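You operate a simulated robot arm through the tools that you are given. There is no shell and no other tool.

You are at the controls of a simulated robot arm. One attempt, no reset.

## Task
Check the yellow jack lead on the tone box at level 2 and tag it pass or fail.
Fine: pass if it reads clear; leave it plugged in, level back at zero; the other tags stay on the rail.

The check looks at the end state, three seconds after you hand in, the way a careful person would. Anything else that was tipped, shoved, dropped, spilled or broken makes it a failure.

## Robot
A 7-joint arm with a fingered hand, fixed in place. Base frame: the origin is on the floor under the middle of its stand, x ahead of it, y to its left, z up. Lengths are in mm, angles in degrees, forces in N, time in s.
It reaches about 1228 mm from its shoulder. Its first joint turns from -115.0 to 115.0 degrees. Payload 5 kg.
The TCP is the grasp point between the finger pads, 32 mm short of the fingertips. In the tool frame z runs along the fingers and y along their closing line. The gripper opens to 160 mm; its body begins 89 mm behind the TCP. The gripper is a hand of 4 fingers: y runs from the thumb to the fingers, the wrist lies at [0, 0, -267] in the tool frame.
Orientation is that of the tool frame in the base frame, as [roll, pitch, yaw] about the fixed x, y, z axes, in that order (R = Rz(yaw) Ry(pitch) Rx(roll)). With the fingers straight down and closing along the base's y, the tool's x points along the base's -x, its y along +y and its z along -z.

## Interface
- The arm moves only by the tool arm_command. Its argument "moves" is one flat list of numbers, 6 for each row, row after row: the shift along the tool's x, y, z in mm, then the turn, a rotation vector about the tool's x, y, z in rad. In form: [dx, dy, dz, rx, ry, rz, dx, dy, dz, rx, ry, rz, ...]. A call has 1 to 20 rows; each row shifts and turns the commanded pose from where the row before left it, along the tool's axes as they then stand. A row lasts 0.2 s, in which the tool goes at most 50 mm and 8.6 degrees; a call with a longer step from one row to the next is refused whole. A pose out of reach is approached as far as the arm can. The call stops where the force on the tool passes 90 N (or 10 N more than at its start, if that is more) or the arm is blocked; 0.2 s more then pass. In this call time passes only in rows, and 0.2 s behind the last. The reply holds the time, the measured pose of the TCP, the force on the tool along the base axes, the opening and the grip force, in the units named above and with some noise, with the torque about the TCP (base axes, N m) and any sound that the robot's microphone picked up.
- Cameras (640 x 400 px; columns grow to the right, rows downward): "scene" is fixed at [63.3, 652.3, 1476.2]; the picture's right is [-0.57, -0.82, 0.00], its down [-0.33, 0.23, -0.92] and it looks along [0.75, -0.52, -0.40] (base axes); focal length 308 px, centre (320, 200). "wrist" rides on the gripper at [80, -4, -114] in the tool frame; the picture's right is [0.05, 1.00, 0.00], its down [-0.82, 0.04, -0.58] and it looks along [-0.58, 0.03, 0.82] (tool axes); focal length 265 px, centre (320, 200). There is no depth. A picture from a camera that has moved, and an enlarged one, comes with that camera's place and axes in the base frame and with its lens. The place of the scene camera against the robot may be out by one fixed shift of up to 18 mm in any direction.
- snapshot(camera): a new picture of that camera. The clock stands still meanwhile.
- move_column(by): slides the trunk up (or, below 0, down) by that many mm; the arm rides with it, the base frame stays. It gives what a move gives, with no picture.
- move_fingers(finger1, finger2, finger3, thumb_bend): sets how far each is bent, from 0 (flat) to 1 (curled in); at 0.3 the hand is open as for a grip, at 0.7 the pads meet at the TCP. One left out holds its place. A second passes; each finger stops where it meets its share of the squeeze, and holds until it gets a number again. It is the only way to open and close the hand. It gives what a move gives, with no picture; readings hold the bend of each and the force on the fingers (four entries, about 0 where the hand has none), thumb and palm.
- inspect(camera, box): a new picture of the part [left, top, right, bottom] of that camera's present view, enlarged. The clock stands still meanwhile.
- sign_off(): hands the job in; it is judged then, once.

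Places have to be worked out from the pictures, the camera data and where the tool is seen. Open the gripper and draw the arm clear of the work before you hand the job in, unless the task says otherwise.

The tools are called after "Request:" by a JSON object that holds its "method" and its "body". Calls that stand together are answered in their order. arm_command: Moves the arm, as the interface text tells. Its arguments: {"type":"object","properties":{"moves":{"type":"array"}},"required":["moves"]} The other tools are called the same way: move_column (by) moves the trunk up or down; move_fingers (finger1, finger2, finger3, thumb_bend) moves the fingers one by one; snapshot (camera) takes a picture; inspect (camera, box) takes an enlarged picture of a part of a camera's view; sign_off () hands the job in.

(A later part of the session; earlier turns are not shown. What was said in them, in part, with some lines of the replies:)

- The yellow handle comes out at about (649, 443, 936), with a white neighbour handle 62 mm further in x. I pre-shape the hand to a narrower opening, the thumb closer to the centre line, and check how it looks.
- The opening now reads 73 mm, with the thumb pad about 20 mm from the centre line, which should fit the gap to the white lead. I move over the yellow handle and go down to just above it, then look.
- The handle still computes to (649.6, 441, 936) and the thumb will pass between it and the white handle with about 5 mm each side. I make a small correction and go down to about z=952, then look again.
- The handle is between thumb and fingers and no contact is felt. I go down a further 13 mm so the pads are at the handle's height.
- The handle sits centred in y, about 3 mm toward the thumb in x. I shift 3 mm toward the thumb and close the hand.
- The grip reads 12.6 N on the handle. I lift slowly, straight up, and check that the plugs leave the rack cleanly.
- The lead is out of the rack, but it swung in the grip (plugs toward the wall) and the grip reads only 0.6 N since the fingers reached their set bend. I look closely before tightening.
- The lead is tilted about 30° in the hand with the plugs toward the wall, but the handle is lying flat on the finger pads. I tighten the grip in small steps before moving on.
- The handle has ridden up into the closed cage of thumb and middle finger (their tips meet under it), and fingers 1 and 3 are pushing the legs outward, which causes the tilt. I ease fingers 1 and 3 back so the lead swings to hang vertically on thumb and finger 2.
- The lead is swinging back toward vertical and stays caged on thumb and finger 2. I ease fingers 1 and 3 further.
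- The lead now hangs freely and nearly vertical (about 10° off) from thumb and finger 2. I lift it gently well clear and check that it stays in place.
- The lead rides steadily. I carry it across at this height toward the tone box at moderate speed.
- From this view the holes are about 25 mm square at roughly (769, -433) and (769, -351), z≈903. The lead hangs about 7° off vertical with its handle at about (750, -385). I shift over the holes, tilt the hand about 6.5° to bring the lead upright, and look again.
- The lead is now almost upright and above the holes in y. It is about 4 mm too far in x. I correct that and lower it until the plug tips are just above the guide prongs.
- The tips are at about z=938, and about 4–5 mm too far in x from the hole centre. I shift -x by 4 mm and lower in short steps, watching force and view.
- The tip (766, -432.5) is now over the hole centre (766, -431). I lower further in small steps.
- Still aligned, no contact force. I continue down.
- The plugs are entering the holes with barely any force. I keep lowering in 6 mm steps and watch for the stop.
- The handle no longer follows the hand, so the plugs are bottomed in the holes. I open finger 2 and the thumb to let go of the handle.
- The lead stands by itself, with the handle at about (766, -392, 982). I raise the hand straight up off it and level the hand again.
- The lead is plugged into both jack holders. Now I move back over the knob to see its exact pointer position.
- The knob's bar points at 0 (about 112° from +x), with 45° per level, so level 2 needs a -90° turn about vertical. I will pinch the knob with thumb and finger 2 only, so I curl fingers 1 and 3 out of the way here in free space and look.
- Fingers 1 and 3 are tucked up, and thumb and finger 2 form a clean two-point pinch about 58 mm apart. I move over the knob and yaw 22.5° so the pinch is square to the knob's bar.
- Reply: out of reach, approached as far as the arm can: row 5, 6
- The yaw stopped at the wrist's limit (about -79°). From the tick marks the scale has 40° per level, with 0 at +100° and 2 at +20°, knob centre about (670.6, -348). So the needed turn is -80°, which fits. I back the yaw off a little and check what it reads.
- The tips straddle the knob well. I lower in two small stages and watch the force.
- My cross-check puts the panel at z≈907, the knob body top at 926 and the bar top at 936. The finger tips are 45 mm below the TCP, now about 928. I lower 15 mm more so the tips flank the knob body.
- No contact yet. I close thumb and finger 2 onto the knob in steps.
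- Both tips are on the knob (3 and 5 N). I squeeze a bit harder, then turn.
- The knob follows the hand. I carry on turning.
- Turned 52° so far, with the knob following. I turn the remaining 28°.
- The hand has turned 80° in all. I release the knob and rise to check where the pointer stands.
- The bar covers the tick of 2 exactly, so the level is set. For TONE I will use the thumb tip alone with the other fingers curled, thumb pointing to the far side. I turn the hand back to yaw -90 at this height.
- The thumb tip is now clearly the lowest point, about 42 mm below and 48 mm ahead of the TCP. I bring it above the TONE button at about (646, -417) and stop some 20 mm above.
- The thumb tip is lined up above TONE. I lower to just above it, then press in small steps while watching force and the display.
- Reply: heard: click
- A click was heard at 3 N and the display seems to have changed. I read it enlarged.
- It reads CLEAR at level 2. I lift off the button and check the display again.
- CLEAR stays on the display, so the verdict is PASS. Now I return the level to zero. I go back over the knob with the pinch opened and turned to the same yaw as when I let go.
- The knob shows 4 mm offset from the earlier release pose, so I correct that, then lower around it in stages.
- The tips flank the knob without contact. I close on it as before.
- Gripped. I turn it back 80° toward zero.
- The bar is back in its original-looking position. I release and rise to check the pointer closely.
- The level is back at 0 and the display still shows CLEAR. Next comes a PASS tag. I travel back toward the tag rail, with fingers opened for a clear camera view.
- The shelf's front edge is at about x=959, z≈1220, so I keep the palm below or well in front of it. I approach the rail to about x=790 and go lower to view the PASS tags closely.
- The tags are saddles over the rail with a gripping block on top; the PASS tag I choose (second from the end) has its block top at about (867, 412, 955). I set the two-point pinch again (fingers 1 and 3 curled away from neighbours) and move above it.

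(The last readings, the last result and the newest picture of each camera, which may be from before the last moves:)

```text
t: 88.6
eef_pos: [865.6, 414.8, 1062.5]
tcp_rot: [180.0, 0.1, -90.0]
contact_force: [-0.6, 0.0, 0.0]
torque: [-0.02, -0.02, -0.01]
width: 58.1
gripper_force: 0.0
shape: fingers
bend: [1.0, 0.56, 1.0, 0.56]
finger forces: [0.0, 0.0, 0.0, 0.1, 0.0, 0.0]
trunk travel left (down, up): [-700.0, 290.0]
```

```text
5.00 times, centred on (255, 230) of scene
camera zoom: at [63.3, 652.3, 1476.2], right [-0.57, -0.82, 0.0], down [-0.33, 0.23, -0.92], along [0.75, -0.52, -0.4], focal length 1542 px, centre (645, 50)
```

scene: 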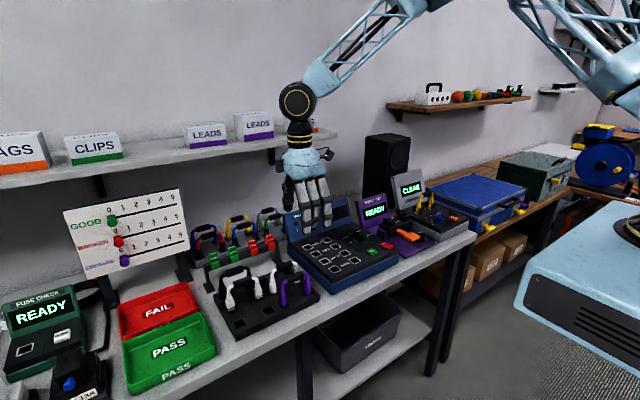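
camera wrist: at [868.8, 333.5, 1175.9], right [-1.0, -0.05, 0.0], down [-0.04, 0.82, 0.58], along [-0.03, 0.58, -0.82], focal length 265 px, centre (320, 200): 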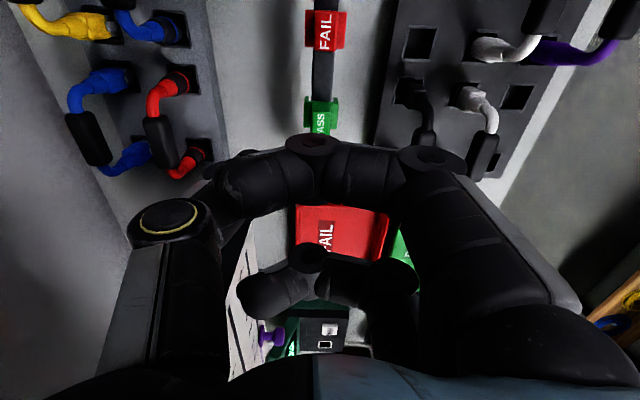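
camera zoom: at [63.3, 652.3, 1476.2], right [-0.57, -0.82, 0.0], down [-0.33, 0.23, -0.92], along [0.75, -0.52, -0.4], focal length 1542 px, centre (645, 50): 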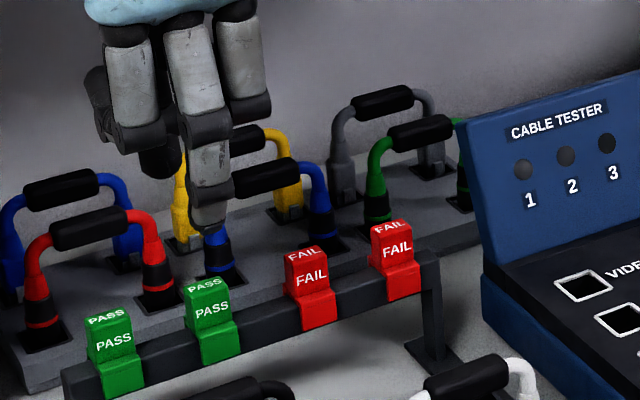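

The block centre computes to (863.5, 412). I shift 3 mm in y and lower to just above, checking with the scene view.

Request:
{"method": "arm_command", "body": {"moves": [3, 0, 0, 0, 0, 0, 0, 0, 30, 0, 0, 0, 0, 0, 28, 0, 0, 0]}}

Request:
{"method": "inspect", "body": {"camera": "scene", "box": [225, 200, 285, 280]}}

Request:
{"method": "snapshot", "body": {"camera": "wrist"}}

```text
t: 89.4
eef_pos: [866.3, 409.3, 1007.1]
tcp_rot: [179.9, 0.0, -90.1]
contact_force: [0.0, 0.1, -0.3]
torque: [-0.04, -0.02, -0.02]
width: 57.8
gripper_force: 0.1
shape: fingers
bend: [1.0, 0.56, 1.0, 0.56]
finger forces: [0.1, 0.0, 0.1, 0.0, 0.0, 0.1]
trunk travel left (down, up): [-700.0, 290.0]
```

```text
5.00 times, centred on (255, 240) of scene
camera zoom: at [63.3, 652.3, 1476.2], right [-0.57, -0.82, 0.0], down [-0.33, 0.23, -0.92], along [0.75, -0.52, -0.4], focal length 1542 px, centre (645, 0)
```

zoom: 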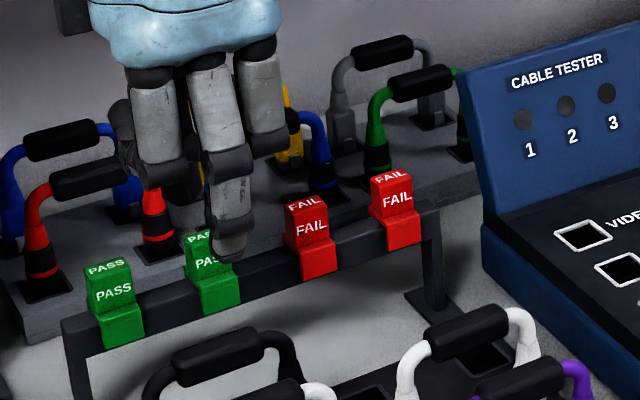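

```text
taken
camera wrist: at [869.5, 327.3, 1119.6], right [-1.0, -0.05, 0.0], down [-0.04, 0.82, 0.58], along [-0.03, 0.58, -0.82], focal length 265 px, centre (320, 200)
```

wrist: 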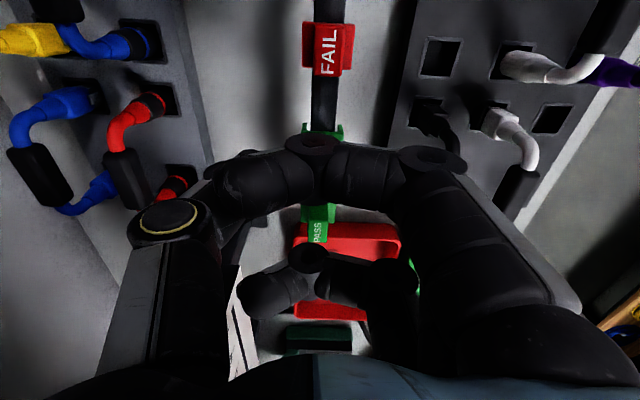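

Request:
{"method": "arm_command", "body": {"moves": [-2, 0, 0, 0, 0, 0, 0, 0, 12, 0, 0, 0, 0, 0, 12, 0, 0, 0]}}

Request:
{"method": "inspect", "body": {"camera": "scene", "box": [225, 215, 275, 275]}}

```text
t: 90.2
eef_pos: [866.1, 410.5, 981.5]
tcp_rot: [180.0, 0.0, -90.1]
contact_force: [0.3, -0.3, 1.0]
torque: [-0.02, 0.04, 0.0]
width: 57.8
gripper_force: 0.0
shape: fingers
bend: [1.0, 0.56, 1.0, 0.56]
finger forces: [0.0, 0.0, 0.0, 0.0, 0.0, 0.1]
trunk travel left (down, up): [-700.0, 290.0]
```

```text
6.67 times, centred on (250, 245) of scene
camera zoom: at [63.3, 652.3, 1476.2], right [-0.57, -0.82, 0.0], down [-0.33, 0.23, -0.92], along [0.75, -0.52, -0.4], focal length 2056 px, centre (787, -100)
```

zoom: 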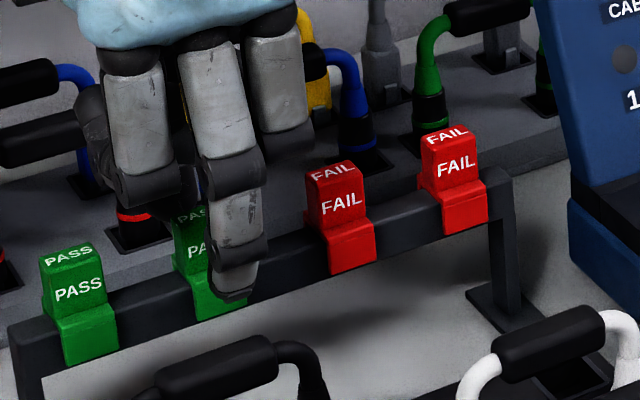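

Finger 2 is in front of the block and the thumb behind, no contact. I close gently on the block.

Request:
{"method": "move_fingers", "body": {"finger2": 0.63, "thumb_bend": 0.63}}

Request:
{"method": "inspect", "body": {"camera": "scene", "box": [225, 215, 275, 275]}}

```text
t: 91.2
eef_pos: [864.9, 410.0, 982.7]
tcp_rot: [179.9, 0.1, -90.1]
contact_force: [0.1, 0.5, -0.2]
torque: [-0.03, 0.0, 0.02]
width: 53.7
gripper_force: 0.1
shape: fingers
bend: [1.0, 0.63, 1.0, 0.63]
finger forces: [0.0, 0.0, 0.1, 0.0, 0.0, 0.1]
trunk travel left (down, up): [-700.0, 290.0]
```

```text
6.67 times, centred on (250, 245) of scene
camera zoom: at [63.3, 652.3, 1476.2], right [-0.57, -0.82, 0.0], down [-0.33, 0.23, -0.92], along [0.75, -0.52, -0.4], focal length 2056 px, centre (787, -100)
```

zoom: 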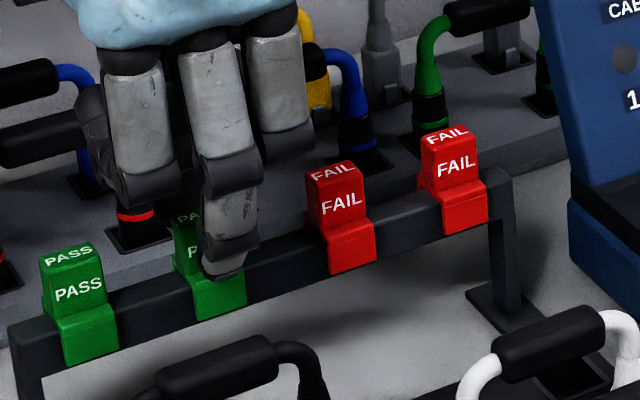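

Request:
{"method": "arm_command", "body": {"moves": [0, 0, -2, 0, 0, 0]}}

Request:
{"method": "move_fingers", "body": {"finger2": 0.67, "thumb_bend": 0.67}}

Request:
{"method": "inspect", "body": {"camera": "scene", "box": [225, 215, 275, 275]}}

```text
t: 91.6
eef_pos: [864.5, 410.7, 984.4]
tcp_rot: [180.0, -0.1, -90.0]
contact_force: [0.1, -0.3, -0.3]
torque: [-0.02, 0.01, 0.02]
width: 53.7
gripper_force: 0.0
shape: fingers
bend: [1.0, 0.63, 1.0, 0.63]
finger forces: [0.0, 0.0, 0.0, 0.0, 0.0, 0.1]
trunk travel left (down, up): [-700.0, 290.0]
```

```text
t: 92.6
eef_pos: [865.4, 410.1, 983.4]
tcp_rot: [-180.0, 0.0, -90.0]
contact_force: [0.3, 0.8, -0.3]
torque: [0.0, 0.0, 0.0]
width: 51.6
gripper_force: 0.4
shape: fingers
bend: [1.0, 0.66, 1.0, 0.67]
finger forces: [0.0, 0.8, 0.1, 0.1, 0.7, 0.0]
trunk travel left (down, up): [-700.0, 290.0]
```

```text
6.67 times, centred on (250, 245) of scene
camera zoom: at [63.3, 652.3, 1476.2], right [-0.57, -0.82, 0.0], down [-0.33, 0.23, -0.92], along [0.75, -0.52, -0.4], focal length 2056 px, centre (787, -100)
```

zoom: 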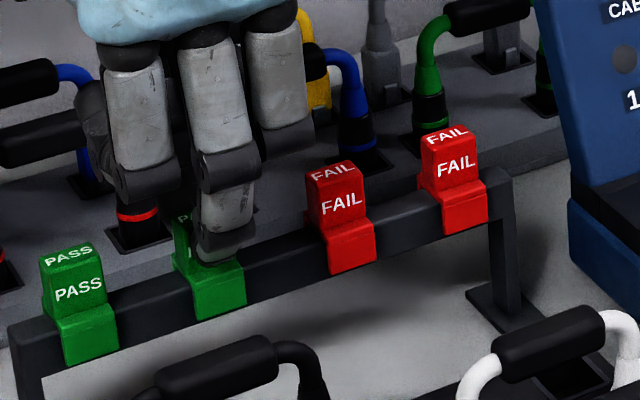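

Both tips touch the block evenly. I squeeze firmly.

Request:
{"method": "move_fingers", "body": {"finger2": 0.76, "thumb_bend": 0.76}}

Request:
{"method": "inspect", "body": {"camera": "scene", "box": [225, 215, 275, 275]}}

```text
t: 93.6
eef_pos: [865.2, 411.3, 983.6]
tcp_rot: [-180.0, -0.1, -90.1]
contact_force: [-1.7, 0.4, -0.7]
torque: [0.0, 0.1, 0.01]
width: 49.9
gripper_force: 9.6
shape: fingers
bend: [1.0, 0.68, 1.0, 0.71]
finger forces: [0.0, 10.5, 0.0, 0.0, 9.1, 0.0]
trunk travel left (down, up): [-700.0, 290.0]
```

```text
6.67 times, centred on (250, 245) of scene
camera zoom: at [63.3, 652.3, 1476.2], right [-0.57, -0.82, 0.0], down [-0.33, 0.23, -0.92], along [0.75, -0.52, -0.4], focal length 2056 px, centre (787, -100)
```

zoom: 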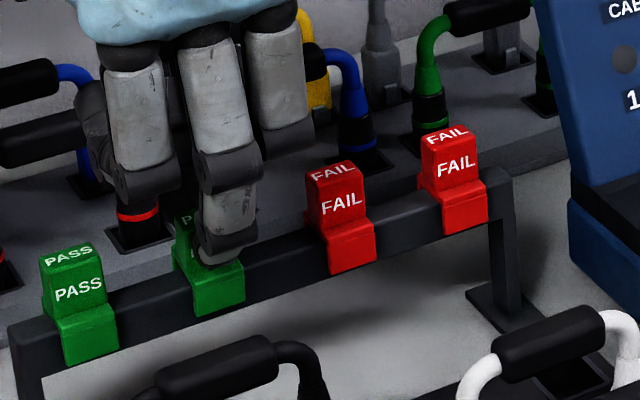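

Held at about 10 N. I lift slowly straight up and look.

Request:
{"method": "arm_command", "body": {"moves": [0, 0, -4, 0, 0, 0, 0, 0, -6, 0, 0, 0, 0, 0, -8, 0, 0, 0, 0, 0, -8, 0, 0, 0, 0, 0, -8, 0, 0, 0]}}

Request:
{"method": "inspect", "body": {"camera": "scene", "box": [225, 205, 285, 275]}}

Request:
{"method": "snapshot", "body": {"camera": "wrist"}}

```text
t: 94.8
eef_pos: [864.7, 411.4, 1019.0]
tcp_rot: [180.0, 0.0, -90.0]
contact_force: [0.4, -0.4, -0.1]
torque: [0.03, -0.01, 0.02]
width: 50.1
gripper_force: 10.6
shape: fingers
bend: [1.0, 0.68, 1.0, 0.72]
finger forces: [0.1, 10.7, 0.1, 0.1, 10.7, 0.0]
trunk travel left (down, up): [-700.0, 290.0]
```

```text
5.71 times, centred on (255, 240) of scene
camera zoom: at [63.3, 652.3, 1476.2], right [-0.57, -0.82, 0.0], down [-0.33, 0.23, -0.92], along [0.75, -0.52, -0.4], focal length 1762 px, centre (691, -29)
```

zoom: 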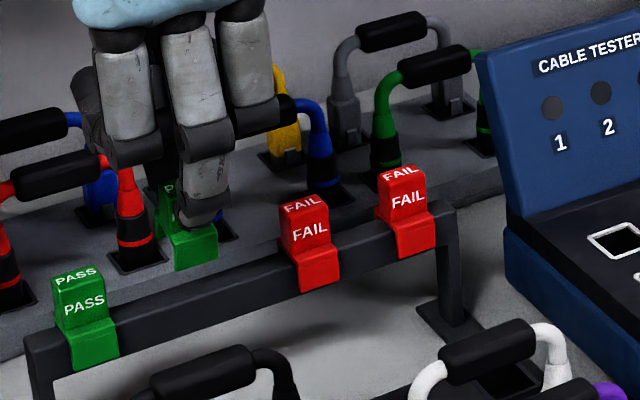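

```text
taken
camera wrist: at [868.7, 329.6, 1131.2], right [-1.0, -0.05, 0.0], down [-0.04, 0.82, 0.58], along [-0.03, 0.58, -0.82], focal length 265 px, centre (320, 200)
```

wrist: 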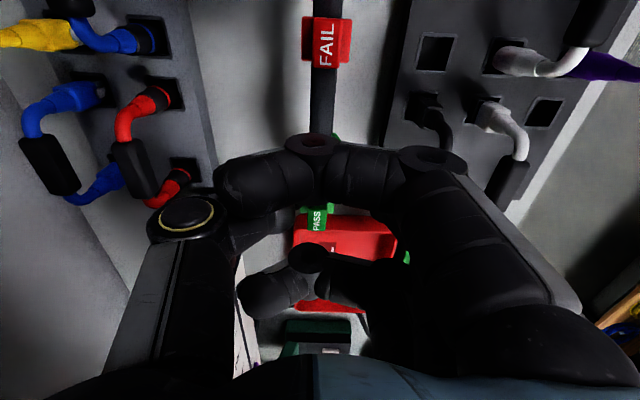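

The PASS tag is off the rail, upright and firmly held, with the other three still in place. I draw back and up, away from the shelf, then carry it toward the tone box.

Request:
{"method": "arm_command", "body": {"moves": [0, 0, -12, 0, 0, 0, 0, 5, -20, 0, 0, 0, 0, 15, -15, 0, 0, 0, 0, 25, -12, 0, 0, 0, 0, 26, -10, 0, 0, 0, 0, 26, -10, 0, 0, 0, 0, 26, -10, 0, 0, 0, 0, 26, -8, 0, 0, 0, 0, 20, -8, 0, 0, 0, 10, 6, -5, 0, 0, 0, 18, 0, 0, 0, 0, 0, 26, 0, 0, 0, 0, 0, 26, 0, 0, 0, 0, 0, 26, 0, 0, 0, 0, 0, 26, 0, 0, 0, 0, 0, 26, 0, 0, 0, 0, 0, 26, 0, 0, 0, 0, 0, 26, 0, 0, 0, 0, 0, 26, 0, 0, 0, 0, 0, 26, 0, 0, 0, 0, 0]}}

Request:
{"method": "snapshot", "body": {"camera": "scene"}}

```text
t: 99.0
eef_pos: [691.7, 147.0, 1129.6]
tcp_rot: [-180.0, 0.1, -90.0]
contact_force: [-0.7, 0.6, 0.0]
torque: [-0.02, -0.02, 0.0]
width: 49.5
gripper_force: 10.9
shape: fingers
bend: [1.0, 0.68, 1.0, 0.72]
finger forces: [0.0, 10.6, 0.1, 0.0, 10.7, 0.0]
trunk travel left (down, up): [-700.0, 290.0]
```

```text
taken
```

scene: 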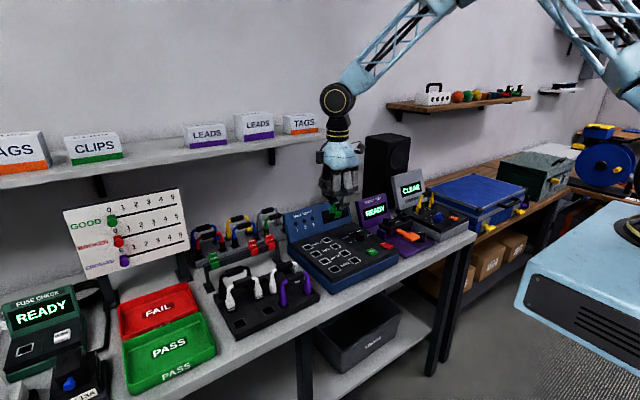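

Still gripped at about 10.7 N. I continue across to the tone box.

Request:
{"method": "arm_command", "body": {"moves": [14, 0, 0, 0, 0, 0, 24, 0, 0, 0, 0, 0, 30, 0, 0, 0, 0, 0, 30, 0, 0, 0, 0, 0, 30, 0, 0, 0, 0, 0, 30, 0, 0, 0, 0, 0, 30, 0, 0, 0, 0, 0, 30, 0, 0, 0, 0, 0, 30, 0, 0, 0, 0, 0, 30, 0, 0, 0, 0, 0, 30, 0, 0, 0, 0, 0, 30, 0, 0, 0, 0, 0, 30, 0, 0, 0, 0, 0, 30, 0, 0, 0, 0, 0, 30, 0, 0, 0, 0, 0, 30, 0, 0, 0, 0, 0, 30, 0, 0, 0, 0, 0, 24, 0, 0, 0, 0, 0, 18, 0, 0, 0, 0, 0, 8, 0, 0, 0, 0, 0]}}

Request:
{"method": "snapshot", "body": {"camera": "wrist"}}

Request:
{"method": "inspect", "body": {"camera": "scene", "box": [390, 120, 490, 240]}}

```text
t: 103.2
eef_pos: [688.2, -389.6, 1126.0]
tcp_rot: [-180.0, 0.0, -90.1]
contact_force: [0.2, 0.5, -0.2]
torque: [-0.03, -0.01, 0.03]
width: 49.7
gripper_force: 10.3
shape: fingers
bend: [1.0, 0.68, 1.0, 0.72]
finger forces: [0.0, 10.5, 0.0, 0.0, 10.5, 0.1]
trunk travel left (down, up): [-700.0, 290.0]
```

```text
taken
camera wrist: at [690.9, -470.8, 1238.7], right [-1.0, -0.05, 0.0], down [-0.04, 0.82, 0.58], along [-0.03, 0.58, -0.82], focal length 265 px, centre (320, 200)
```

wrist: 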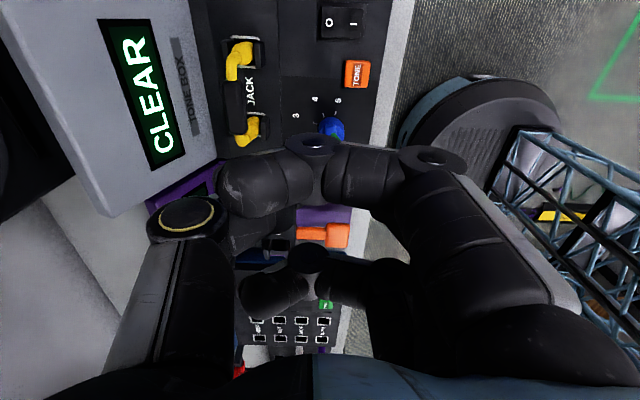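

```text
3.33 times, centred on (440, 180) of scene
camera zoom: at [63.3, 652.3, 1476.2], right [-0.57, -0.82, 0.0], down [-0.33, 0.23, -0.92], along [0.75, -0.52, -0.4], focal length 1028 px, centre (-80, 267)
```

zoom: 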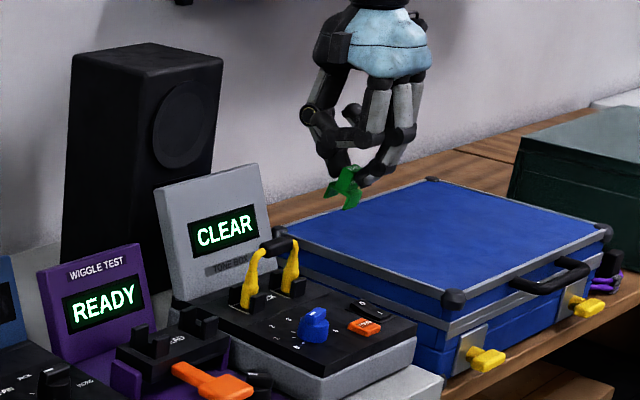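

Request:
{"method": "inspect", "body": {"camera": "scene", "box": [420, 145, 470, 195]}}

Request:
{"method": "inspect", "body": {"camera": "wrist", "box": [200, 10, 340, 160]}}

```text
8.00 times, centred on (445, 170) of scene
camera zoom: at [63.3, 652.3, 1476.2], right [-0.57, -0.82, 0.0], down [-0.33, 0.23, -0.92], along [0.75, -0.52, -0.4], focal length 2467 px, centre (-680, 440)
```

zoom: 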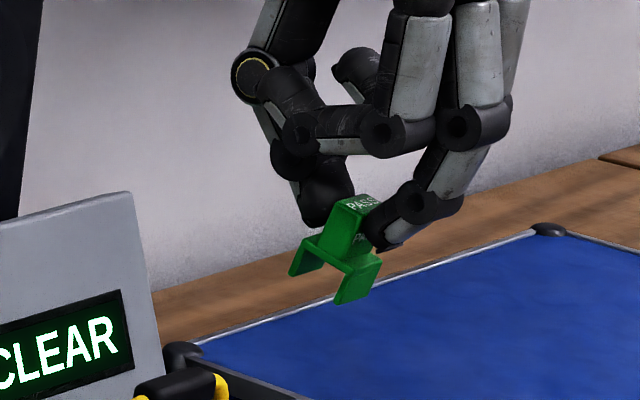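

```text
2.67 times, centred on (270, 85) of wrist
camera zoom: at [690.9, -470.8, 1238.7], right [-1.0, -0.05, 0.0], down [-0.04, 0.82, 0.58], along [-0.03, 0.58, -0.82], focal length 708 px, centre (453, 507)
```

zoom: 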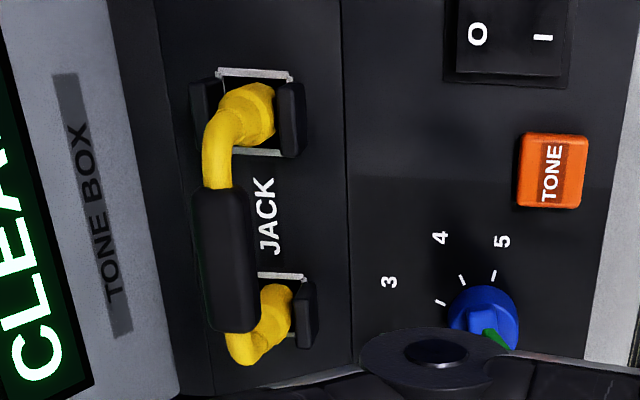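

Request:
{"method": "inspect", "body": {"camera": "scene", "box": [436, 165, 462, 185]}}

```text
16.00 times, centred on (449, 175) of scene
camera zoom: at [63.3, 652.3, 1476.2], right [-0.57, -0.82, 0.0], down [-0.33, 0.23, -0.92], along [0.75, -0.52, -0.4], focal length 4934 px, centre (-1744, 600)
```

zoom: 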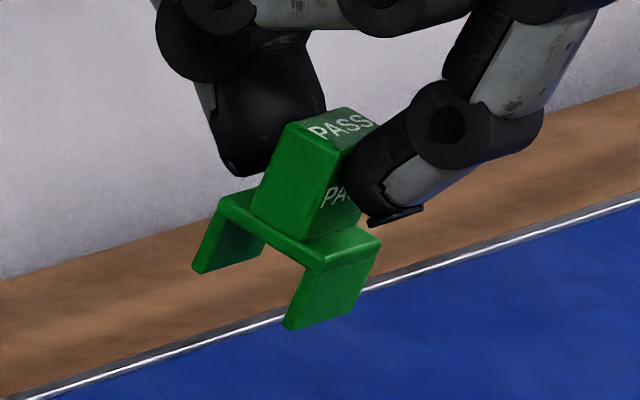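

The tag is secure but has tipped about 13–14° in the pinch (front side low). I tilt the hand by that amount to level it, here in free space, and check.

Request:
{"method": "arm_command", "body": {"moves": [0, 0, 0, -0.08, 0, 0, 0, 0, 0, -0.08, 0, 0, 0, 0, 0, -0.08, 0, 0]}}

Request:
{"method": "inspect", "body": {"camera": "scene", "box": [436, 162, 468, 187]}}

```text
t: 104.0
eef_pos: [688.5, -389.7, 1127.1]
tcp_rot: [166.2, 0.1, -90.1]
contact_force: [0.1, 0.1, 0.3]
torque: [0.0, 0.01, -0.01]
width: 49.6
gripper_force: 10.5
shape: fingers
bend: [1.0, 0.68, 1.0, 0.72]
finger forces: [0.0, 10.5, 0.0, 0.0, 10.6, 0.0]
trunk travel left (down, up): [-700.0, 290.0]
```

```text
16.00 times, centred on (452, 174) of scene
camera zoom: at [63.3, 652.3, 1476.2], right [-0.57, -0.82, 0.0], down [-0.33, 0.23, -0.92], along [0.75, -0.52, -0.4], focal length 4934 px, centre (-1792, 608)
```

zoom: 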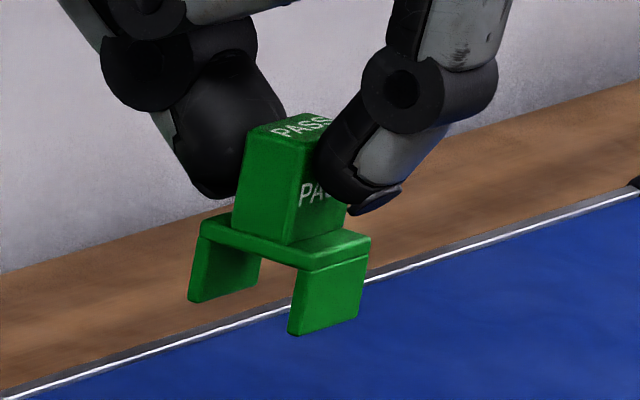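

The tag is level now, its saddle centre about 12 mm before and 47 mm below the TCP. The handle centre is at (766.8, -393.7), top z≈991. I move above the handle and lower to about 8 mm above it.

Request:
{"method": "arm_command", "body": {"moves": [1, -17.6, -4.3, 0, 0, 0, 1, -17.6, -4.3, 0, 0, 0, 1, -17.6, -4.3, 0, 0, 0, 1, -17.6, -4.3, 0, 0, 0, 1, -17.6, -4.3, 0, 0, 0, 0, -3.6, 14.6, 0, 0, 0, 0, -3.6, 14.6, 0, 0, 0, 0, -3.6, 14.6, 0, 0, 0]}}

Request:
{"method": "inspect", "body": {"camera": "scene", "box": [410, 165, 450, 205]}}

Request:
{"method": "snapshot", "body": {"camera": "wrist"}}

```text
t: 105.8
eef_pos: [743.3, -395.0, 1082.5]
tcp_rot: [166.3, 0.0, -90.2]
contact_force: [-0.5, -0.2, 0.3]
torque: [0.04, 0.0, 0.01]
width: 49.3
gripper_force: 10.5
shape: fingers
bend: [1.0, 0.68, 1.0, 0.72]
finger forces: [0.1, 10.3, 0.0, 0.0, 10.4, 0.0]
out of reach, approached as far as the arm can: row 4, 5
trunk travel left (down, up): [-700.0, 290.0]
```

```text
10.00 times, centred on (430, 185) of scene
camera zoom: at [63.3, 652.3, 1476.2], right [-0.57, -0.82, 0.0], down [-0.33, 0.23, -0.92], along [0.75, -0.52, -0.4], focal length 3084 px, centre (-780, 350)
```

zoom: 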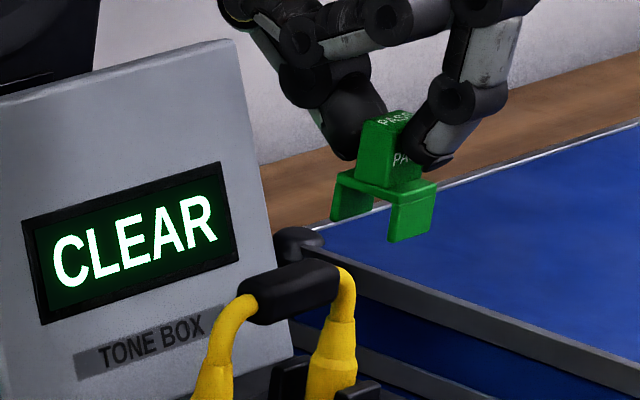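

```text
taken
camera wrist: at [773.6, -476.2, 1190.6], right [-0.97, -0.05, 0.24], down [0.1, 0.81, 0.57], along [-0.22, 0.58, -0.79], focal length 265 px, centre (320, 200)
```

wrist: 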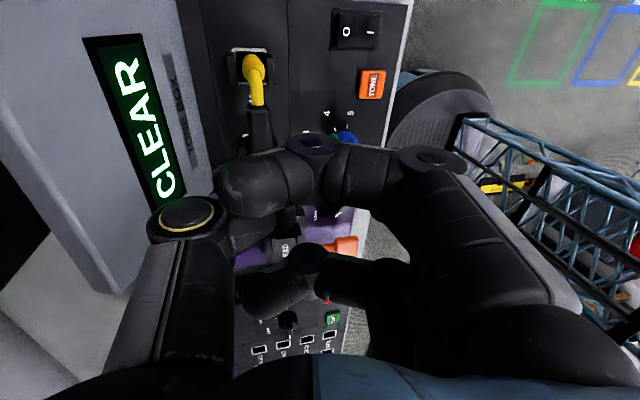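

The arm stopped short at x≈743 with this tilt. I'm lower now, so I try advancing in x again in small steps.

Request:
{"method": "arm_command", "body": {"moves": [0, -9.7, -2.4, 0, 0, 0, 0, -9.7, -2.4, 0, 0, 0]}}

```text
t: 106.4
eef_pos: [743.4, -394.0, 1082.2]
tcp_rot: [166.2, -0.1, -90.0]
contact_force: [0.2, -0.1, 0.4]
torque: [-0.01, 0.01, -0.03]
width: 49.5
gripper_force: 9.9
shape: fingers
bend: [1.0, 0.68, 1.0, 0.72]
finger forces: [0.1, 10.4, 0.0, 0.1, 10.4, 0.0]
out of reach, approached as far as the arm can: row 1, 2
trunk travel left (down, up): [-700.0, 290.0]
```

The limit does not depend on height, so I suspect wrist yaw. The lead's handle is itself turned about 4° clockwise, so I yaw the hand by -5° (away from the limit, matching the handle) and try again.

Request:
{"method": "arm_command", "body": {"moves": [0, 0, 0, 0, -0.0208, 0.0848, 0, -9.7, -2.4, 0, 0, 0, 0, -9.7, -2.4, 0, 0, 0]}}

```text
t: 107.2
eef_pos: [762.2, -396.7, 1083.7]
tcp_rot: [166.2, 0.0, -95.1]
contact_force: [-0.3, 0.1, -0.9]
torque: [0.01, 0.01, 0.01]
width: 49.5
gripper_force: 10.1
shape: fingers
bend: [1.0, 0.68, 1.0, 0.72]
finger forces: [0.1, 10.4, 0.0, 0.0, 10.4, 0.0]
trunk travel left (down, up): [-700.0, 290.0]
```

That worked. I finish the approach so the saddle sits right over the handle, then check.

Request:
{"method": "arm_command", "body": {"moves": [-1.2, -8, -2, 0, 0, 0, -1.3, -8, -1.9, 0, 0, 0]}}

Request:
{"method": "inspect", "body": {"camera": "scene", "box": [410, 165, 450, 205]}}

Request:
{"method": "snapshot", "body": {"camera": "wrist"}}

```text
t: 107.8
eef_pos: [781.6, -397.0, 1083.2]
tcp_rot: [166.3, 0.0, -95.2]
contact_force: [0.6, -0.2, 0.4]
torque: [-0.02, -0.02, 0.01]
width: 49.4
gripper_force: 10.7
shape: fingers
bend: [1.0, 0.68, 1.0, 0.72]
finger forces: [0.0, 10.4, 0.0, 0.1, 10.4, 0.1]
trunk travel left (down, up): [-700.0, 290.0]
```

```text
10.00 times, centred on (430, 185) of scene
camera zoom: at [63.3, 652.3, 1476.2], right [-0.57, -0.82, 0.0], down [-0.33, 0.23, -0.92], along [0.75, -0.52, -0.4], focal length 3084 px, centre (-780, 350)
```

zoom: 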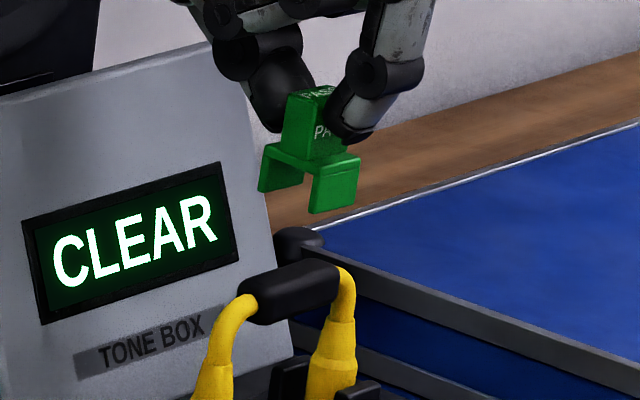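

```text
taken
camera wrist: at [803.3, -481.1, 1190.8], right [-0.97, 0.04, 0.24], down [0.17, 0.8, 0.57], along [-0.17, 0.59, -0.79], focal length 265 px, centre (320, 200)
```

wrist: 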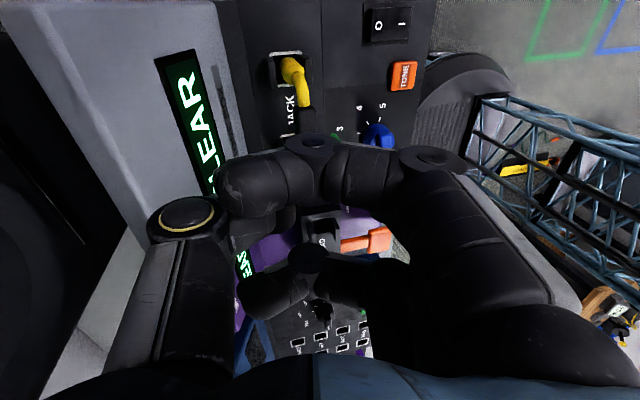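

Scene and wrist measurements agree: saddle and handle are both at x≈766.4, and the remaining drop is about 48 mm. I lower 25 mm and check again.

Request:
{"method": "arm_command", "body": {"moves": [0, -2.98, 12.14, 0, 0, 0, 0, -2.98, 12.14, 0, 0, 0]}}

Request:
{"method": "inspect", "body": {"camera": "scene", "box": [410, 165, 450, 205]}}

```text
t: 108.4
eef_pos: [780.3, -396.4, 1057.8]
tcp_rot: [166.2, 0.0, -95.1]
contact_force: [0.1, 0.2, -0.6]
torque: [-0.02, 0.04, -0.01]
width: 49.3
gripper_force: 10.1
shape: fingers
bend: [1.0, 0.68, 1.0, 0.72]
finger forces: [0.1, 10.4, 0.0, 0.0, 10.4, 0.0]
trunk travel left (down, up): [-700.0, 290.0]
```

```text
10.00 times, centred on (430, 185) of scene
camera zoom: at [63.3, 652.3, 1476.2], right [-0.57, -0.82, 0.0], down [-0.33, 0.23, -0.92], along [0.75, -0.52, -0.4], focal length 3084 px, centre (-780, 350)
```

zoom: 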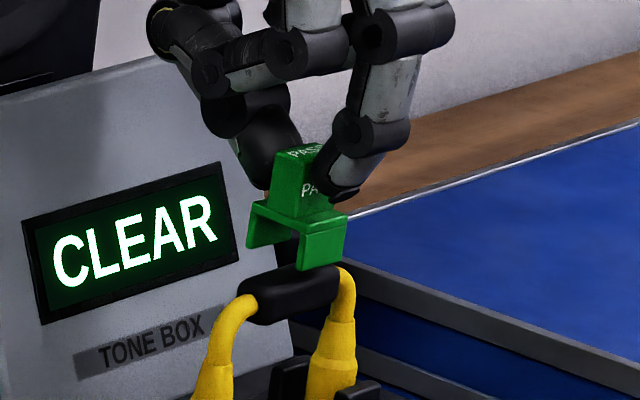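

Aligned. I lower the saddle onto the handle in small steps.

Request:
{"method": "arm_command", "body": {"moves": [0, -1.67, 6.8, 0, 0, 0]}}

Request:
{"method": "arm_command", "body": {"moves": [0, -1.43, 5.83, 0, 0, 0]}}

Request:
{"method": "inspect", "body": {"camera": "scene", "box": [410, 170, 450, 210]}}

```text
t: 108.8
eef_pos: [779.7, -395.4, 1050.4]
tcp_rot: [166.3, 0.0, -95.1]
contact_force: [-0.9, 0.5, 2.0]
torque: [0.04, 0.03, 0.01]
width: 49.5
gripper_force: 11.2
shape: fingers
bend: [1.0, 0.68, 1.0, 0.72]
finger forces: [0.0, 10.7, 0.0, 0.1, 10.7, 0.1]
trunk travel left (down, up): [-700.0, 290.0]
```

```text
t: 109.2
eef_pos: [780.8, -396.2, 1043.7]
tcp_rot: [166.2, 0.0, -95.1]
contact_force: [0.2, 0.7, -0.4]
torque: [0.02, -0.02, -0.01]
width: 49.5
gripper_force: 10.0
shape: fingers
bend: [1.0, 0.68, 1.0, 0.72]
finger forces: [0.1, 10.4, 0.0, 0.1, 10.4, 0.1]
trunk travel left (down, up): [-700.0, 290.0]
```

```text
10.00 times, centred on (430, 190) of scene
camera zoom: at [63.3, 652.3, 1476.2], right [-0.57, -0.82, 0.0], down [-0.33, 0.23, -0.92], along [0.75, -0.52, -0.4], focal length 3084 px, centre (-780, 300)
```

zoom: 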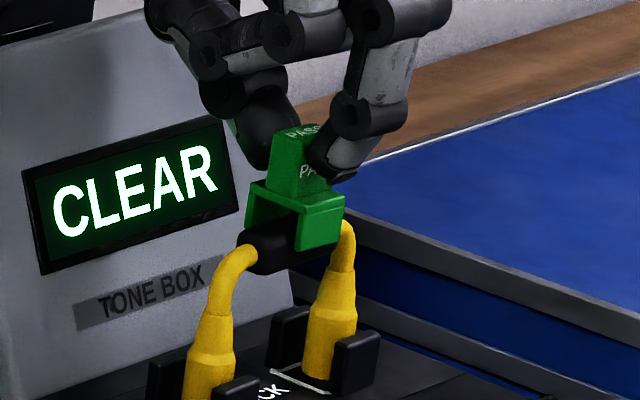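

The saddle is straddling the handle. I lower the last few mm until it rests.

Request:
{"method": "arm_command", "body": {"moves": [0, -0.95, 3.9, 0, 0, 0]}}

Request:
{"method": "arm_command", "body": {"moves": [0, -0.72, 2.9, 0, 0, 0]}}

Request:
{"method": "inspect", "body": {"camera": "scene", "box": [410, 170, 450, 210]}}

```text
t: 109.6
eef_pos: [779.6, -395.2, 1041.0]
tcp_rot: [166.2, 0.0, -95.1]
contact_force: [0.5, 0.2, -1.3]
torque: [-0.04, 0.02, -0.05]
width: 49.6
gripper_force: 10.2
shape: fingers
bend: [1.0, 0.68, 1.0, 0.72]
finger forces: [0.0, 10.4, 0.0, 0.0, 10.5, 0.0]
trunk travel left (down, up): [-700.0, 290.0]
```

```text
t: 110.0
eef_pos: [780.2, -396.0, 1037.2]
tcp_rot: [166.3, 0.0, -95.0]
contact_force: [0.1, -0.3, -0.1]
torque: [-0.02, -0.01, -0.01]
width: 49.3
gripper_force: 10.3
shape: fingers
bend: [1.0, 0.68, 1.0, 0.72]
finger forces: [0.0, 10.4, 0.0, 0.0, 10.4, 0.0]
trunk travel left (down, up): [-700.0, 290.0]
```

```text
10.00 times, centred on (430, 190) of scene
camera zoom: at [63.3, 652.3, 1476.2], right [-0.57, -0.82, 0.0], down [-0.33, 0.23, -0.92], along [0.75, -0.52, -0.4], focal length 3084 px, centre (-780, 300)
```

zoom: 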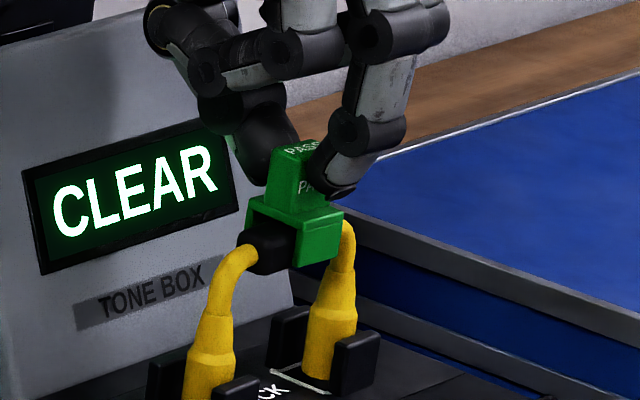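

Request:
{"method": "arm_command", "body": {"moves": [0, -0.48, 1.95, 0, 0, 0]}}

Request:
{"method": "arm_command", "body": {"moves": [0, -0.48, 1.95, 0, 0, 0]}}

Request:
{"method": "inspect", "body": {"camera": "scene", "box": [415, 172, 445, 202]}}

```text
t: 110.4
eef_pos: [779.1, -395.2, 1035.2]
tcp_rot: [166.4, 0.0, -95.2]
contact_force: [0.9, -0.1, 1.2]
torque: [-0.02, 0.02, -0.04]
width: 49.4
gripper_force: 10.5
shape: fingers
bend: [1.0, 0.68, 1.0, 0.72]
finger forces: [0.0, 10.5, 0.0, 0.1, 10.6, 0.0]
trunk travel left (down, up): [-700.0, 290.0]
```

```text
t: 110.8
eef_pos: [779.6, -395.9, 1033.2]
tcp_rot: [166.3, -0.1, -95.1]
contact_force: [1.2, 1.2, 10.2]
torque: [0.01, 0.12, 0.02]
width: 49.3
gripper_force: 11.4
shape: fingers
bend: [1.0, 0.69, 1.0, 0.73]
finger forces: [0.1, 11.3, 0.0, 0.0, 11.9, 0.0]
trunk travel left (down, up): [-700.0, 290.0]
```

```text
13.33 times, centred on (430, 187) of scene
camera zoom: at [63.3, 652.3, 1476.2], right [-0.57, -0.82, 0.0], down [-0.33, 0.23, -0.92], along [0.75, -0.52, -0.4], focal length 4112 px, centre (-1147, 373)
```

zoom: 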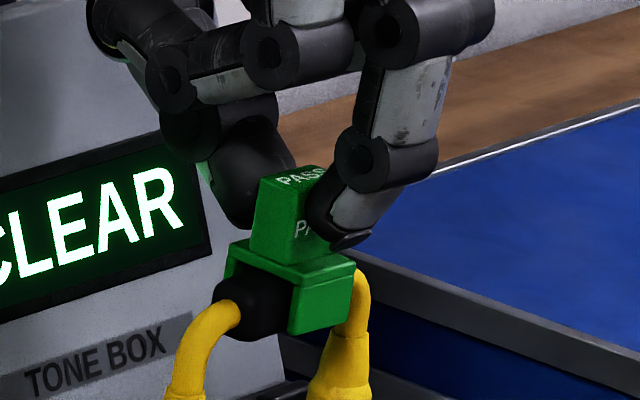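

The saddle rests on the handle (10 N upward). I back off 1.5 mm to unload it, then open thumb and finger 2 together.

Request:
{"method": "arm_command", "body": {"moves": [0, 0.36, -1.45, 0, 0, 0]}}

Request:
{"method": "move_fingers", "body": {"finger2": 0.63, "thumb_bend": 0.65}}

Request:
{"method": "inspect", "body": {"camera": "scene", "box": [415, 172, 445, 202]}}

```text
t: 111.2
eef_pos: [778.8, -395.4, 1034.7]
tcp_rot: [166.2, 0.0, -95.2]
contact_force: [0.7, 0.5, 5.3]
torque: [-0.03, 0.08, 0.03]
width: 48.9
gripper_force: 11.7
shape: fingers
bend: [1.0, 0.69, 1.0, 0.73]
finger forces: [0.0, 11.3, 0.0, 0.1, 11.5, 0.0]
trunk travel left (down, up): [-700.0, 290.0]
```

```text
t: 112.2
eef_pos: [779.4, -395.9, 1035.0]
tcp_rot: [166.4, 0.1, -95.1]
contact_force: [-0.2, -0.1, 0.2]
torque: [-0.04, 0.03, 0.04]
width: 52.4
gripper_force: 0.1
shape: fingers
bend: [1.0, 0.63, 1.0, 0.65]
finger forces: [0.0, 0.1, 0.0, 0.1, 0.1, 0.1]
trunk travel left (down, up): [-700.0, 290.0]
```

```text
13.33 times, centred on (430, 187) of scene
camera zoom: at [63.3, 652.3, 1476.2], right [-0.57, -0.82, 0.0], down [-0.33, 0.23, -0.92], along [0.75, -0.52, -0.4], focal length 4112 px, centre (-1147, 373)
```

zoom: 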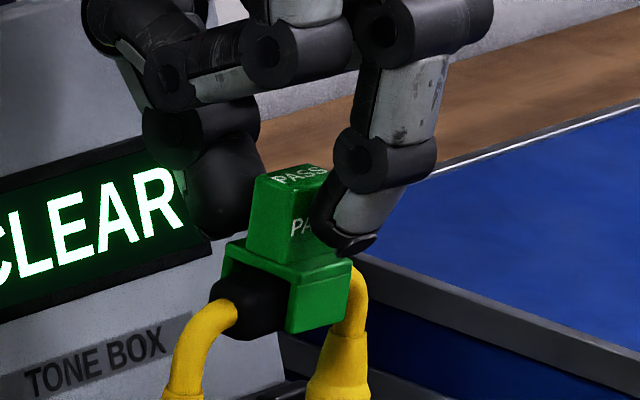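

The tag sits on the handle by itself. I open further and rise straight up.

Request:
{"method": "move_fingers", "body": {"finger2": 0.53, "thumb_bend": 0.53}}

Request:
{"method": "arm_command", "body": {"moves": [0, 1.9, -7.8, 0, 0, 0, 0, 2.4, -9.7, 0, 0, 0, 0, 3.6, -14.6, 0, 0, 0, 0, 4.8, -19.4, 0, 0, 0, 0, 6, -24.3, 0, 0, 0, 0, 6, -24.3, 0, 0, 0]}}

Request:
{"method": "inspect", "body": {"camera": "scene", "box": [405, 165, 455, 215]}}

Request:
{"method": "snapshot", "body": {"camera": "wrist"}}

```text
t: 113.2
eef_pos: [779.9, -396.0, 1034.8]
tcp_rot: [166.3, 0.0, -95.1]
contact_force: [-0.1, 0.8, -1.0]
torque: [0.0, -0.03, 0.0]
width: 59.8
gripper_force: 0.1
shape: fingers
bend: [1.0, 0.53, 1.0, 0.53]
finger forces: [0.1, 0.0, 0.0, 0.1, 0.0, 0.1]
trunk travel left (down, up): [-700.0, 290.0]
```

```text
t: 114.6
eef_pos: [780.2, -396.9, 1136.1]
tcp_rot: [166.4, 0.0, -95.1]
contact_force: [-0.2, 0.0, -0.7]
torque: [-0.03, -0.03, -0.01]
width: 59.6
gripper_force: 0.0
shape: fingers
bend: [1.0, 0.53, 1.0, 0.53]
finger forces: [0.1, 0.1, 0.0, 0.0, 0.1, 0.1]
trunk travel left (down, up): [-700.0, 290.0]
```

```text
8.00 times, centred on (430, 190) of scene
camera zoom: at [63.3, 652.3, 1476.2], right [-0.57, -0.82, 0.0], down [-0.33, 0.23, -0.92], along [0.75, -0.52, -0.4], focal length 2467 px, centre (-560, 280)
```

zoom: 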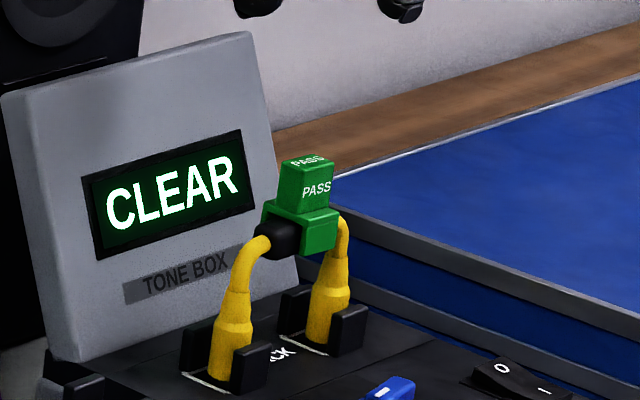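

```text
taken
camera wrist: at [802.4, -481.5, 1245.3], right [-0.97, 0.04, 0.24], down [0.17, 0.8, 0.57], along [-0.17, 0.59, -0.79], focal length 265 px, centre (320, 200)
```

wrist: 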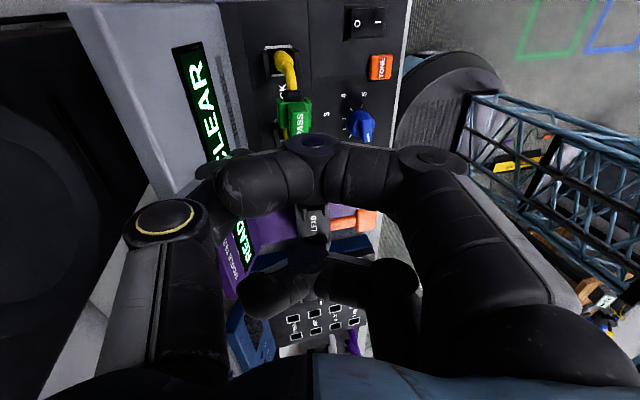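

The PASS tag hangs on the lead, which is still plugged in, and the display reads CLEAR. I level the hand, draw back and up, and open the hand.

Request:
{"method": "arm_command", "body": {"moves": [0, 5, -20, 0.08, 0, 0, 0, 5, -20, 0.08, 0, 0, 0, 5, -20, 0.08, 0, 0, 0, 30, -20, 0, 0, 0, 0, 40, -20, 0, 0, 0, 0, 40, -10, 0, 0, 0, 0, 40, 0, 0, 0, 0]}}

Request:
{"method": "move_fingers", "body": {"finger1": 0.3, "finger2": 0.3, "finger3": 0.3, "thumb_bend": 0.3}}

Request:
{"method": "snapshot", "body": {"camera": "scene"}}

Request:
{"method": "snapshot", "body": {"camera": "wrist"}}

```text
t: 116.2
eef_pos: [623.9, -382.1, 1252.6]
tcp_rot: [-180.0, -0.1, -95.1]
contact_force: [-1.5, 0.9, 0.0]
torque: [0.01, -0.05, 0.05]
width: 60.1
gripper_force: 0.0
shape: fingers
bend: [1.0, 0.53, 1.0, 0.53]
finger forces: [0.0, 0.0, 0.1, 0.0, 0.0, 0.0]
trunk travel left (down, up): [-700.0, 290.0]
```

```text
t: 117.2
eef_pos: [625.6, -383.1, 1251.7]
tcp_rot: [180.0, 0.1, -95.1]
contact_force: [-0.2, 0.8, 0.0]
torque: [-0.02, 0.02, -0.02]
width: 169.9
gripper_force: 0.2
shape: fingers
bend: [0.3, 0.3, 0.3, 0.3]
finger forces: [0.0, 0.0, 0.1, 0.0, 0.0, 0.0]
trunk travel left (down, up): [-700.0, 290.0]
```

```text
taken
```

scene: 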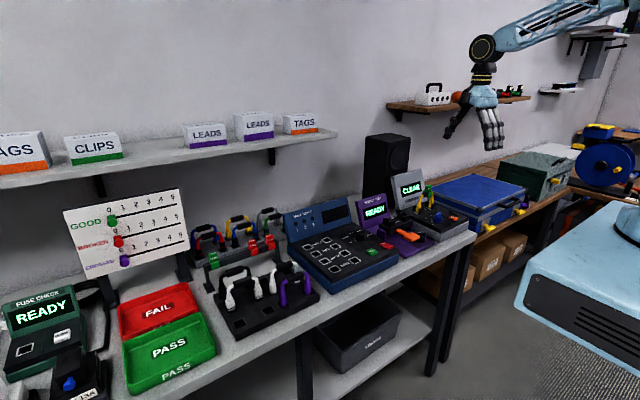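

```text
taken
camera wrist: at [622.3, -464.3, 1365.2], right [-1.0, 0.04, 0.0], down [0.03, 0.82, 0.58], along [0.02, 0.58, -0.82], focal length 265 px, centre (320, 200)
```

wrist: 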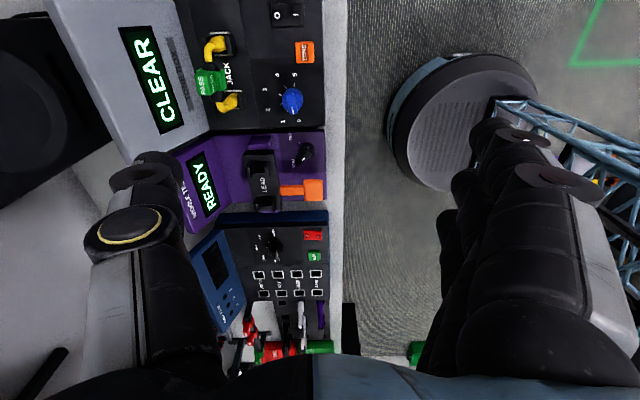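

I check the end state closely: the knob, the tagged lead, the rail and the rack.

Request:
{"method": "inspect", "body": {"camera": "wrist", "box": [180, 10, 330, 140]}}

Request:
{"method": "inspect", "body": {"camera": "scene", "box": [385, 160, 465, 240]}}

Request:
{"method": "inspect", "body": {"camera": "scene", "box": [190, 200, 320, 340]}}

Request:
{"method": "inspect", "body": {"camera": "wrist", "box": [265, 75, 315, 130]}}

```text
3.08 times, centred on (255, 75) of wrist
camera zoom: at [622.3, -464.3, 1365.2], right [-1.0, 0.04, 0.0], down [0.03, 0.82, 0.58], along [0.02, 0.58, -0.82], focal length 817 px, centre (520, 585)
```

zoom: 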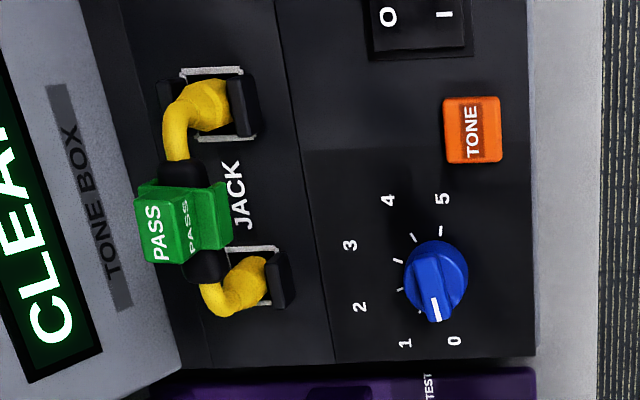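

```text
5.00 times, centred on (425, 200) of scene
camera zoom: at [63.3, 652.3, 1476.2], right [-0.57, -0.82, 0.0], down [-0.33, 0.23, -0.92], along [0.75, -0.52, -0.4], focal length 1542 px, centre (-205, 200)
```

zoom: 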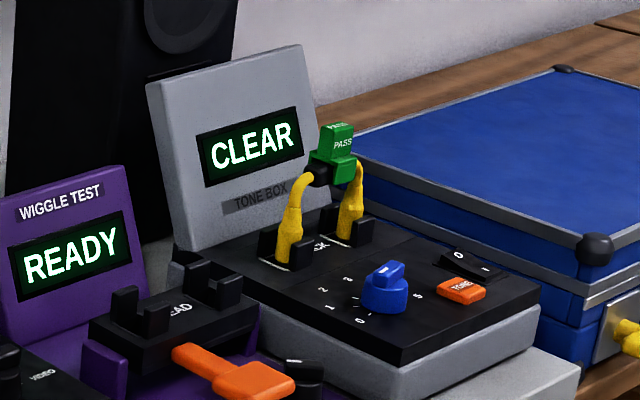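

```text
2.86 times, centred on (255, 270) of scene
camera zoom: at [63.3, 652.3, 1476.2], right [-0.57, -0.82, 0.0], down [-0.33, 0.23, -0.92], along [0.75, -0.52, -0.4], focal length 881 px, centre (506, 0)
```

zoom: 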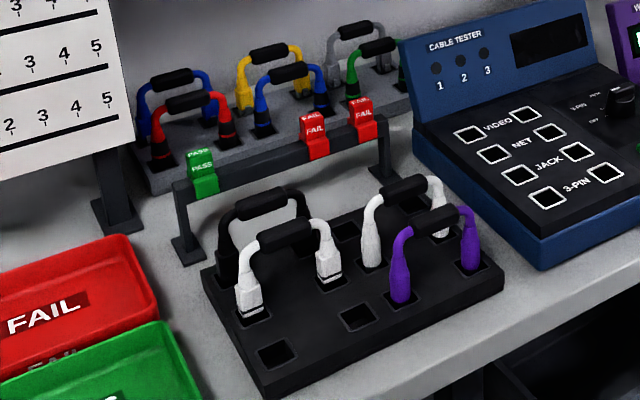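

```text
7.27 times, centred on (290, 102) of wrist
camera zoom: at [622.3, -464.3, 1365.2], right [-1.0, 0.04, 0.0], down [0.03, 0.82, 0.58], along [0.02, 0.58, -0.82], focal length 1930 px, centre (538, 909)
```

zoom: 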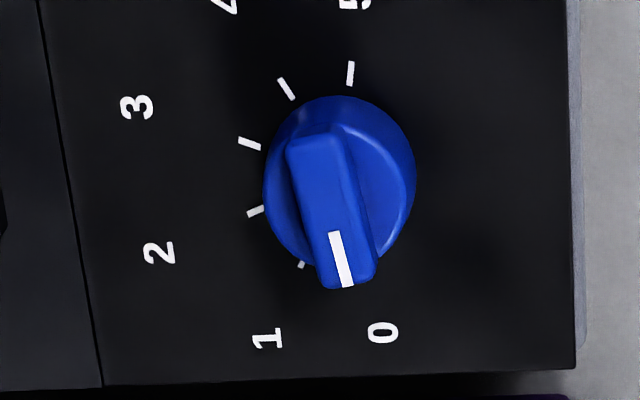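

All is as wanted: pointer at 0, lead plugged in with its PASS tag, and one PASS and two FAIL tags still on the rail. I draw the arm well clear to its starting area before handing in.

Request:
{"method": "arm_command", "body": {"moves": [-40, 5, -5, 0, 0, 0, -45, 5, -5, 0, 0, 0, -45, 0, -5, 0, 0, 0, -45, 0, 0, 0, 0, 0, -45, 0, 0, 0, 0, 0, -40, 0, 0, 0, 0, 0]}}

Request:
{"method": "inspect", "body": {"camera": "scene", "box": [385, 160, 465, 240]}}

Request:
{"method": "snapshot", "body": {"camera": "scene"}}

```text
t: 118.6
eef_pos: [638.5, -123.4, 1266.9]
tcp_rot: [-180.0, -0.1, -95.1]
contact_force: [-0.1, 0.1, -0.5]
torque: [0.0, -0.02, 0.02]
width: 170.2
gripper_force: 0.1
shape: fingers
bend: [0.3, 0.3, 0.3, 0.3]
finger forces: [0.0, 0.0, 0.1, 0.1, 0.0, 0.0]
trunk travel left (down, up): [-700.0, 290.0]
```

```text
5.00 times, centred on (425, 200) of scene
camera zoom: at [63.3, 652.3, 1476.2], right [-0.57, -0.82, 0.0], down [-0.33, 0.23, -0.92], along [0.75, -0.52, -0.4], focal length 1542 px, centre (-205, 200)
```

zoom: 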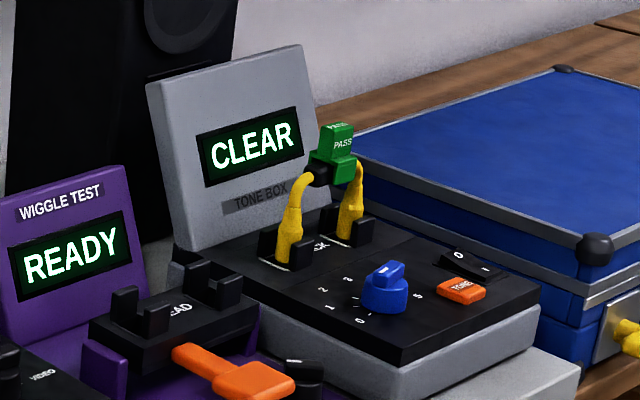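

```text
taken
```

scene: 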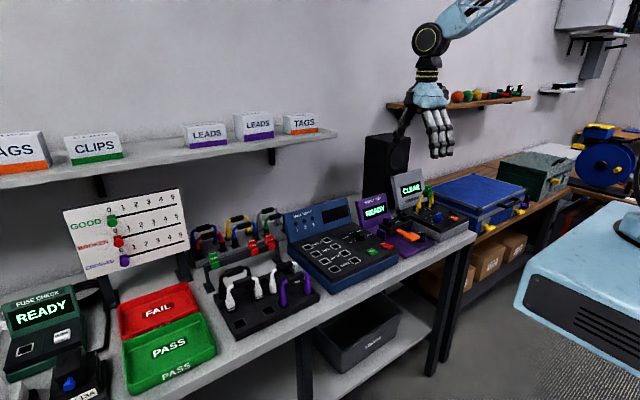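

The arm is clear and the hand open. The lead is plugged in and carries the PASS tag, the level is at 0, and the other tags are on the rail, so I hand the job in.

Request:
{"method": "sign_off", "body": {}}

```text
The job is handed in.
```

The yellow jack lead read CLEAR on the tone box at level 2, so I tagged it PASS and handed the job in.

- **Lead:** it is still plugged into both jack holders on the tone box, with the PASS tag sitting on its handle.
- **Level:** the knob is back at 0. The display still showed CLEAR when I left.
- **Other tags:** one PASS and two FAIL tags are still on the rail.
- **Arm:** the hand is open and drawn well clear of the bench.

When I first lifted the yellow lead it swung in the grip and nudged the white lead next to it in the rack. The white lead stayed in its sockets and looked undisturbed in the final pictures.
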